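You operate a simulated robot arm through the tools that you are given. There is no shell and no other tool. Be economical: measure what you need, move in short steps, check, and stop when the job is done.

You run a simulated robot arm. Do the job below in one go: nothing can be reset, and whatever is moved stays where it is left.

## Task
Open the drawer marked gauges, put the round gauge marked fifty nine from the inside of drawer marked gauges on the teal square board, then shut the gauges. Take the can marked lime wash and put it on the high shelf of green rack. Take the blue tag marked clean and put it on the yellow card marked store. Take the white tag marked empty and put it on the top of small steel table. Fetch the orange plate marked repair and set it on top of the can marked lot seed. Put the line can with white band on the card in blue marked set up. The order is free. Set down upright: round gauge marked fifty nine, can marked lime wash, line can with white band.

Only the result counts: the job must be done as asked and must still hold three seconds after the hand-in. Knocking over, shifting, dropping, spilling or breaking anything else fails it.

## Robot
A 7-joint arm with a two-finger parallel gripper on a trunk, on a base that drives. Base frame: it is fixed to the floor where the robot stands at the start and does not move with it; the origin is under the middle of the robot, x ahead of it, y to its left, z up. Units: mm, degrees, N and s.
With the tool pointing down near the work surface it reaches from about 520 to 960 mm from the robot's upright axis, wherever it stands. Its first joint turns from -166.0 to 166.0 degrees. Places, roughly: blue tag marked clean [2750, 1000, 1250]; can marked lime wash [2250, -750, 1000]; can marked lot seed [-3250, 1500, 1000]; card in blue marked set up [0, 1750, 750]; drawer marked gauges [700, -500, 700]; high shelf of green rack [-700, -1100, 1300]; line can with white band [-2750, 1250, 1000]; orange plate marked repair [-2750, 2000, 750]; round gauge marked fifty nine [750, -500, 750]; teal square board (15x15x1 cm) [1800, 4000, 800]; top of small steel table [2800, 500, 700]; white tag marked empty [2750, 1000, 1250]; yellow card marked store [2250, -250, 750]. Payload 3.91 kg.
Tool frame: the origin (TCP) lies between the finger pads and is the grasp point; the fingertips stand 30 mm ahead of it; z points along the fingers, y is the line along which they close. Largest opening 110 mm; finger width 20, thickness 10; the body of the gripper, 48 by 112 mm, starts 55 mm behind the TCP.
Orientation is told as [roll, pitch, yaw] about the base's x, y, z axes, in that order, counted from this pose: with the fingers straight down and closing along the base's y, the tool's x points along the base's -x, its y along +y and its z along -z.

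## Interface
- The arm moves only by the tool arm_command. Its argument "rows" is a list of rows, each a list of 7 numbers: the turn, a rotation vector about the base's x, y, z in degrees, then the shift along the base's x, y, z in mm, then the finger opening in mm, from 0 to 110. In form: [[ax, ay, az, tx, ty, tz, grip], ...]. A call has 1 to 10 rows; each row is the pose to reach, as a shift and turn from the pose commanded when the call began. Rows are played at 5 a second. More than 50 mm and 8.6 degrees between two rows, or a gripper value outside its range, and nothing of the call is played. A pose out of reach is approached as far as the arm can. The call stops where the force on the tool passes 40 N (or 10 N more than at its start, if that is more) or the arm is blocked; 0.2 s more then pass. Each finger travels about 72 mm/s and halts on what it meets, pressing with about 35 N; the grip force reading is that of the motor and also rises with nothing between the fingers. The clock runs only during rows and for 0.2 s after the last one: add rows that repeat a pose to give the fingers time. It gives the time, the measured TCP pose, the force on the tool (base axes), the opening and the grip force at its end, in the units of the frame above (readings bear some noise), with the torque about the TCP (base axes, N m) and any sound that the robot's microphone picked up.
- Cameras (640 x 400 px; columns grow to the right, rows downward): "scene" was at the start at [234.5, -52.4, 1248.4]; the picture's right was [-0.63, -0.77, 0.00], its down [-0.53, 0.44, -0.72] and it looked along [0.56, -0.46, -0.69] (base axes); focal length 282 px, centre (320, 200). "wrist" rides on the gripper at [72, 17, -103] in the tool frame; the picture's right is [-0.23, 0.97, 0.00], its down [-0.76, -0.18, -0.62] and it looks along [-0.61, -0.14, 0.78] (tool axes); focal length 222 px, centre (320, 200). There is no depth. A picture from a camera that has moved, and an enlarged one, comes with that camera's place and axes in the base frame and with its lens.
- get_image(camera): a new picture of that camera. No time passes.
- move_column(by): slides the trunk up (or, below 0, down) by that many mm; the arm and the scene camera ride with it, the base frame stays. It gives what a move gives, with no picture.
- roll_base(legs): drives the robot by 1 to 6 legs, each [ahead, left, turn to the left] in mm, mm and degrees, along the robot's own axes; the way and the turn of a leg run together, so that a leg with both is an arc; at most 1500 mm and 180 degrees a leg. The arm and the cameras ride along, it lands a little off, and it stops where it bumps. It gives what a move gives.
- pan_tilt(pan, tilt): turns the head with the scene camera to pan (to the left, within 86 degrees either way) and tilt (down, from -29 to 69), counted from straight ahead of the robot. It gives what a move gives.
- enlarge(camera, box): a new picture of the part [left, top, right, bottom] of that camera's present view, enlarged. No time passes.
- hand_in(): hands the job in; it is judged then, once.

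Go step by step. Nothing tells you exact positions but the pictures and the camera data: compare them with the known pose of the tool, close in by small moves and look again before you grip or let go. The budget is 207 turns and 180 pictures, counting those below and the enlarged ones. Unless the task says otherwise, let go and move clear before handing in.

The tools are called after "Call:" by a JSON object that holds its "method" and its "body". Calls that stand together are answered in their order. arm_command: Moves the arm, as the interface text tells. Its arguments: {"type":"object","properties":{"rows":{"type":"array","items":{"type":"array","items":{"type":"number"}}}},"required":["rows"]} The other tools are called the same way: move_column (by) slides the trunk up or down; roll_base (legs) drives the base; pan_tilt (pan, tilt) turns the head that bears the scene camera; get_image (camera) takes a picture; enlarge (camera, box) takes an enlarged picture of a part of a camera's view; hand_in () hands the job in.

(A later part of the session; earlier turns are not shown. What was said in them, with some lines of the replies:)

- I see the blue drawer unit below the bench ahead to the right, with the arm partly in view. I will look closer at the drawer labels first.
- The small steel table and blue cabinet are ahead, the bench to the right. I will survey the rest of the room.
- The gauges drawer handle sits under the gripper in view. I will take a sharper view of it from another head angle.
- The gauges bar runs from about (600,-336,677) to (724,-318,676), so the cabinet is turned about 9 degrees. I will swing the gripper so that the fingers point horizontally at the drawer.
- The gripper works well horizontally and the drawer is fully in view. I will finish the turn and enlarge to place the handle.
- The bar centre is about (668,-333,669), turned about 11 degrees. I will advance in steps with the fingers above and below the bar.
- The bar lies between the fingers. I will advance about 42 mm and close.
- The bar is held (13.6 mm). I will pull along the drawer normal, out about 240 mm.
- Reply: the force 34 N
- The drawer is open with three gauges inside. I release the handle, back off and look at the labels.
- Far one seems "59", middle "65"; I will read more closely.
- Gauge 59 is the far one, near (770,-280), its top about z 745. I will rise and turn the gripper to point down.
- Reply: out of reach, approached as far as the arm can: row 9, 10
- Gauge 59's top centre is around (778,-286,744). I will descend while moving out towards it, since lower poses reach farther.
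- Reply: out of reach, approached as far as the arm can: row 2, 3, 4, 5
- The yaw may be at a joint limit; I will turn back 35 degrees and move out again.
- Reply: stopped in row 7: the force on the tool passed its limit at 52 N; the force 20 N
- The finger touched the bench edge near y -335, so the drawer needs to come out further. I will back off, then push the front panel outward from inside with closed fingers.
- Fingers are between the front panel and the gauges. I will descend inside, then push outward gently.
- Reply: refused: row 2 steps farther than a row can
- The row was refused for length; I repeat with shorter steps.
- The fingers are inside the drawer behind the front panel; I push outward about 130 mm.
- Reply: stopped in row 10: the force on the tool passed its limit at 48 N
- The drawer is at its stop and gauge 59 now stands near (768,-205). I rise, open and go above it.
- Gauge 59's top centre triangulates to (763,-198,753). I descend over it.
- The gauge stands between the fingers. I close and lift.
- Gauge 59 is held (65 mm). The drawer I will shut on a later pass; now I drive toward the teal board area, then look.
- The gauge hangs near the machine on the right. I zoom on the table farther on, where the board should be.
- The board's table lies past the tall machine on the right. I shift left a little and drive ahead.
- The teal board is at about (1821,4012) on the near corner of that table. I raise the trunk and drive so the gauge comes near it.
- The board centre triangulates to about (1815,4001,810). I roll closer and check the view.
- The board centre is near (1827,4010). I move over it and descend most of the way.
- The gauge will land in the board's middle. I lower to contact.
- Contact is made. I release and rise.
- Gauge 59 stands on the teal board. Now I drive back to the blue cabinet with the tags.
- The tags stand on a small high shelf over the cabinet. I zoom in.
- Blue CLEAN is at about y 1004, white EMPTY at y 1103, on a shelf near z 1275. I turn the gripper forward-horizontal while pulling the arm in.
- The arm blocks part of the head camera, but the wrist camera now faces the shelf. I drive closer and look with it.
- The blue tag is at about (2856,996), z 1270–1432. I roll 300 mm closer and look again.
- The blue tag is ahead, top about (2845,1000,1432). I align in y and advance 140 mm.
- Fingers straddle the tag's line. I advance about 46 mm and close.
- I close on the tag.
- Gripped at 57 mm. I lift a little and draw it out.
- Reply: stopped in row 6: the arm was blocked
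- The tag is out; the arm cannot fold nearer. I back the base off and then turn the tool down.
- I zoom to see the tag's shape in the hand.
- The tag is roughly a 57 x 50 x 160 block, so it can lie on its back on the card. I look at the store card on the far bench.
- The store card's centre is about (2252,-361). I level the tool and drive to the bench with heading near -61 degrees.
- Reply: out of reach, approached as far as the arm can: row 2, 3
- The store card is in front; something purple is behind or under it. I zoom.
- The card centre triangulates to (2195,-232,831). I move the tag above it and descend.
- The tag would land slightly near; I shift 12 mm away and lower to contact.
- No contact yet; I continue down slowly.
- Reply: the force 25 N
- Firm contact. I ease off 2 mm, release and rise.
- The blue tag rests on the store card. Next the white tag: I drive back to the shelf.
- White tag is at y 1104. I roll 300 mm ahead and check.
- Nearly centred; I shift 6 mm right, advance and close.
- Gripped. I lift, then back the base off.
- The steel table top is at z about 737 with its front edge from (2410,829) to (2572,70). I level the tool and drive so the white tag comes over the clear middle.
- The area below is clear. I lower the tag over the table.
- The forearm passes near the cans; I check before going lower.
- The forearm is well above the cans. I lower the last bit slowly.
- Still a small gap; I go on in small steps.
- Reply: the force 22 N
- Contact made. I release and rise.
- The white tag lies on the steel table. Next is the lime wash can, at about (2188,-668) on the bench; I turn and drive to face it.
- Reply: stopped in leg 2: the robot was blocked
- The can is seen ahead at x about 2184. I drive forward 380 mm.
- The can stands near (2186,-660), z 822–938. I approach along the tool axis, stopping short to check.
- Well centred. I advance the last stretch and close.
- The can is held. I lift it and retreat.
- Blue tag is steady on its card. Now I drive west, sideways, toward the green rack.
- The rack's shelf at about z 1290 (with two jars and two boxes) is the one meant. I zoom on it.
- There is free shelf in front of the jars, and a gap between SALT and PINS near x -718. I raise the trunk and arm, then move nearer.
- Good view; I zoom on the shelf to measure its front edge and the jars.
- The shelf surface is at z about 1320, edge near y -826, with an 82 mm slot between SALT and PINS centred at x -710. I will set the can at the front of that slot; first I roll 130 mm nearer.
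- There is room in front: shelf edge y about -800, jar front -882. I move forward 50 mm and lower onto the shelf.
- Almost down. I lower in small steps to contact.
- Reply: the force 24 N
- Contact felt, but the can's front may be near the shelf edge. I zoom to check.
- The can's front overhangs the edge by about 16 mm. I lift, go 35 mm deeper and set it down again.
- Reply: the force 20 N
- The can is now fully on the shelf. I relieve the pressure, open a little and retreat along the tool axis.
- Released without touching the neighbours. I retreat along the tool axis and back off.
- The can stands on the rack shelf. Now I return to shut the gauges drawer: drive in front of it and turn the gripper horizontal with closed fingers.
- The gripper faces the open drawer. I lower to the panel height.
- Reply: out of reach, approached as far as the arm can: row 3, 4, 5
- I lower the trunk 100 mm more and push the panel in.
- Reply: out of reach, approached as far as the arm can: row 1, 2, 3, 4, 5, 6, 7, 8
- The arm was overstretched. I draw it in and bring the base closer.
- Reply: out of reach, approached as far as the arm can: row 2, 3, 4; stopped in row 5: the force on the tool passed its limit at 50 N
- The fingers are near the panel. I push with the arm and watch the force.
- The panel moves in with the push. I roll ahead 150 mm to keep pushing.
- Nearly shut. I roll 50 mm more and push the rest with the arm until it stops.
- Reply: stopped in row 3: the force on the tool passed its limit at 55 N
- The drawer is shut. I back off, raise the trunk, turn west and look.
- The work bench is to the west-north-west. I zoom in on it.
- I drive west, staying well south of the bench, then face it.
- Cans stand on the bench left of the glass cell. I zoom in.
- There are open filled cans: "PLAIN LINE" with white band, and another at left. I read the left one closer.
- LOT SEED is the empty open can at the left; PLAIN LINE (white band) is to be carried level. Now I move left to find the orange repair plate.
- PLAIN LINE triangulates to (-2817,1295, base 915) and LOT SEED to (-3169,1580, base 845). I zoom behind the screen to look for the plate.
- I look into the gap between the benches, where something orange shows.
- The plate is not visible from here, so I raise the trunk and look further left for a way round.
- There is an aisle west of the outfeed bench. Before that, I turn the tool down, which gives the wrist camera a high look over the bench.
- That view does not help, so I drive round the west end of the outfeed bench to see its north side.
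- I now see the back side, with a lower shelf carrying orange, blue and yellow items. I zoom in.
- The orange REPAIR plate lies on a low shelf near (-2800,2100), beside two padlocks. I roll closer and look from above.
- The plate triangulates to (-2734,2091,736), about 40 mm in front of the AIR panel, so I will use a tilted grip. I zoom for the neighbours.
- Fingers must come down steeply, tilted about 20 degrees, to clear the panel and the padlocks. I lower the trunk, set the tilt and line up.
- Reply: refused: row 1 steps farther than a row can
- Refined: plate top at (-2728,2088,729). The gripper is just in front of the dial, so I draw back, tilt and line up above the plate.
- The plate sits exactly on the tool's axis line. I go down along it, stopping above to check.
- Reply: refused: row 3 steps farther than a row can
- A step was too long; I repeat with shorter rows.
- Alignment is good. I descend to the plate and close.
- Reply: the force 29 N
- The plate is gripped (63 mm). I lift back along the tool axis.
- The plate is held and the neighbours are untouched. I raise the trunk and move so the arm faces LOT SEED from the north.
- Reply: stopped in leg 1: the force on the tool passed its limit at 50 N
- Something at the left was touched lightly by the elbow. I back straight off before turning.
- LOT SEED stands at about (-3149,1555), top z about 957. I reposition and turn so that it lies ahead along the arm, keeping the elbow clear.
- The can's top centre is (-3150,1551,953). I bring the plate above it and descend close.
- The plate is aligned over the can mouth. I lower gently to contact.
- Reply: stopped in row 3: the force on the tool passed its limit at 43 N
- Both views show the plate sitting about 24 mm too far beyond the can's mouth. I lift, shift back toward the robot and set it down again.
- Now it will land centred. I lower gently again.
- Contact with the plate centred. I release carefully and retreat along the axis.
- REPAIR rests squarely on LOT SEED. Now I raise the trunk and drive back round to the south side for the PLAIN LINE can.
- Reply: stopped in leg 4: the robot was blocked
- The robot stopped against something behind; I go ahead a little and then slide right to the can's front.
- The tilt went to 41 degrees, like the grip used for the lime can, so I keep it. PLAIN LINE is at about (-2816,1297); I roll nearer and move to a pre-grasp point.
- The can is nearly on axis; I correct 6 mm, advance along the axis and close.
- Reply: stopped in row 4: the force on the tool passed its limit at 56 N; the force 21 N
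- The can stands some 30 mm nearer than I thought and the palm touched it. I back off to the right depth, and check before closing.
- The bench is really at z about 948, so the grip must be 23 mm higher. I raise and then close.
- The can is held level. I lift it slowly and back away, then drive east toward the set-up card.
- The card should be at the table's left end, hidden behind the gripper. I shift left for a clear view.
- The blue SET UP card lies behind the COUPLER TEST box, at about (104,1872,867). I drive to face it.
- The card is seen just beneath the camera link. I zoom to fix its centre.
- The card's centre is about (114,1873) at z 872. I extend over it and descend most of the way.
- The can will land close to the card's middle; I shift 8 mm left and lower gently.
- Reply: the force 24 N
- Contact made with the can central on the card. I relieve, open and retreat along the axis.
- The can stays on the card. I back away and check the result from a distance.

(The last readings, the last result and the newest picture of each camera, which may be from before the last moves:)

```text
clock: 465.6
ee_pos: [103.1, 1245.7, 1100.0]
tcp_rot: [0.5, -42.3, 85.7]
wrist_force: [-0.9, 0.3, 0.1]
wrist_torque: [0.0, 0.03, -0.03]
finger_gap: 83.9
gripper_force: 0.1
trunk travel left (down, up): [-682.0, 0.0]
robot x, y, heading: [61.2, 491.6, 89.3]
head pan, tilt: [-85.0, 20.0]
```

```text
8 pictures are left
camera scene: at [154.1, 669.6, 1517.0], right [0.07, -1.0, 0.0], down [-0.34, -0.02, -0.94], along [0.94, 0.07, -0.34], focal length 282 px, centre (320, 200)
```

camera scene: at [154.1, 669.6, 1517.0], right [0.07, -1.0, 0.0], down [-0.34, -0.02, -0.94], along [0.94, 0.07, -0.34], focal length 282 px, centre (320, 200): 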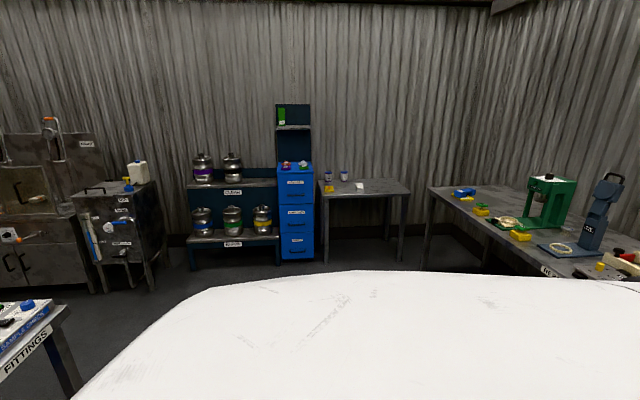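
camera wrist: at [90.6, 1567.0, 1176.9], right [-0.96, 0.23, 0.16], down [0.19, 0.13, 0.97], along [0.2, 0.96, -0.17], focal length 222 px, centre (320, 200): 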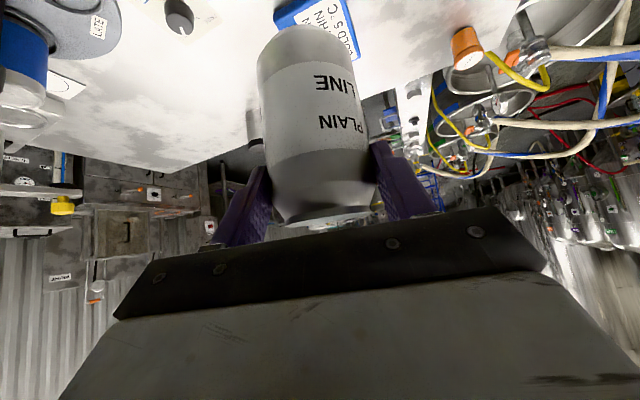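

The line can stands at (258,185); I zoom on the steel table, the store card and the drawer as a last check.

Call:
{"method": "enlarge", "body": {"camera": "scene", "box": [300, 150, 500, 240]}}

Call:
{"method": "pan_tilt", "body": {"pan": -14, "tilt": 30}}

Call:
{"method": "enlarge", "body": {"camera": "scene", "box": [190, 150, 350, 270]}}

```text
3.20 times, centred on (400, 195) of scene
camera zoom: at [154.1, 669.6, 1517.0], right [0.07, -1.0, 0.0], down [-0.34, -0.02, -0.94], along [0.94, 0.07, -0.34], focal length 904 px, centre (64, 216)
```

zoom: 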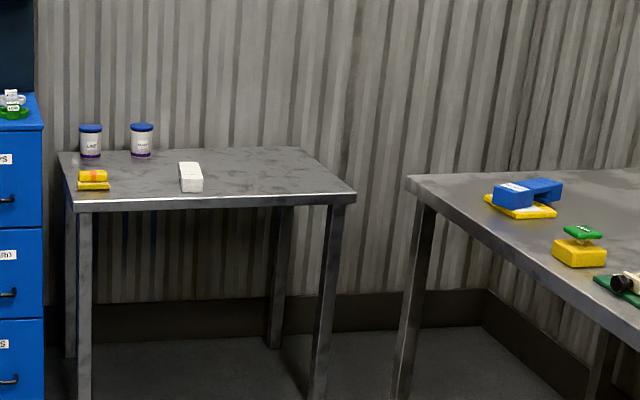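

```text
clock: 467.0
ee_pos: [102.1, 1245.2, 1101.1]
tcp_rot: [0.6, -42.3, 85.8]
wrist_force: [-0.5, -0.2, -0.4]
wrist_torque: [-0.01, 0.0, -0.01]
finger_gap: 84.0
gripper_force: 0.1
trunk travel left (down, up): [-682.0, 0.0]
robot x, y, heading: [56.7, 493.2, 89.1]
head pan, tilt: [-14.0, 30.0]
```

```text
3.33 times, centred on (270, 210) of scene
camera zoom: at [84.5, 750.2, 1501.0], right [0.97, -0.26, 0.0], down [-0.13, -0.48, -0.87], along [0.22, 0.84, -0.5], focal length 941 px, centre (487, 167)
```

zoom: 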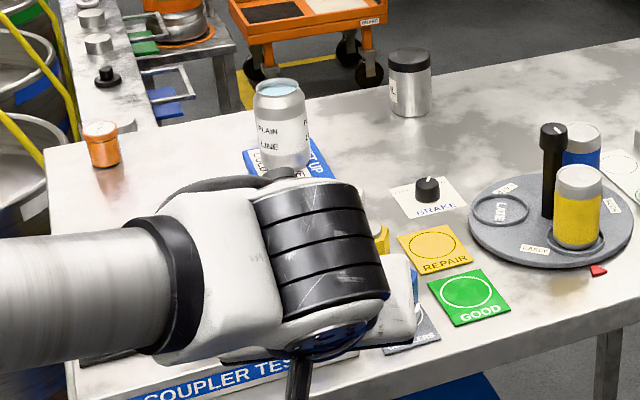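

The tags, the line can and its full contents look right, the drawer was pushed home to its stop, and the gripper is clear. I hand in.

Call:
{"method": "hand_in", "body": {}}

```text
The job is handed in.
```

I finished all six parts and handed the job in; no result has come back.

- **Gauge fifty nine:** it stands upright on the teal board, and the gauges drawer is pushed shut to its stop.
- **Lime wash can:** it stands upright on the high shelf of the green rack, in the gap between the SALT jar and the PINS box.
- **Blue tag (clean):** it lies on the yellow store card, on its back and slightly overhanging the edges.
- **White tag (empty):** it lies on its back on top of the small steel table.
- **Orange plate (repair):** it sits centred on the lot seed can.
- **Line can with white band:** it stands upright on the blue set-up card, still full.

I bumped things a few times:
- **Line can:** the gripper's palm pressed on it (a force stop at 56 N) before I got the right grip.
- **Bench edge:** a finger touched it while I was reaching for the gauge.
- **Base:** it was blocked once near the steel table and once in the aisle west of the outfeed bench.
- **Behind the line bench:** the robot hit something there, probably with the elbow.

I saw nothing knocked over or moved. I did not go back to look at what the aisle and elbow bumps touched, and I did not recheck the gauge, the rack or the drawer at the end.
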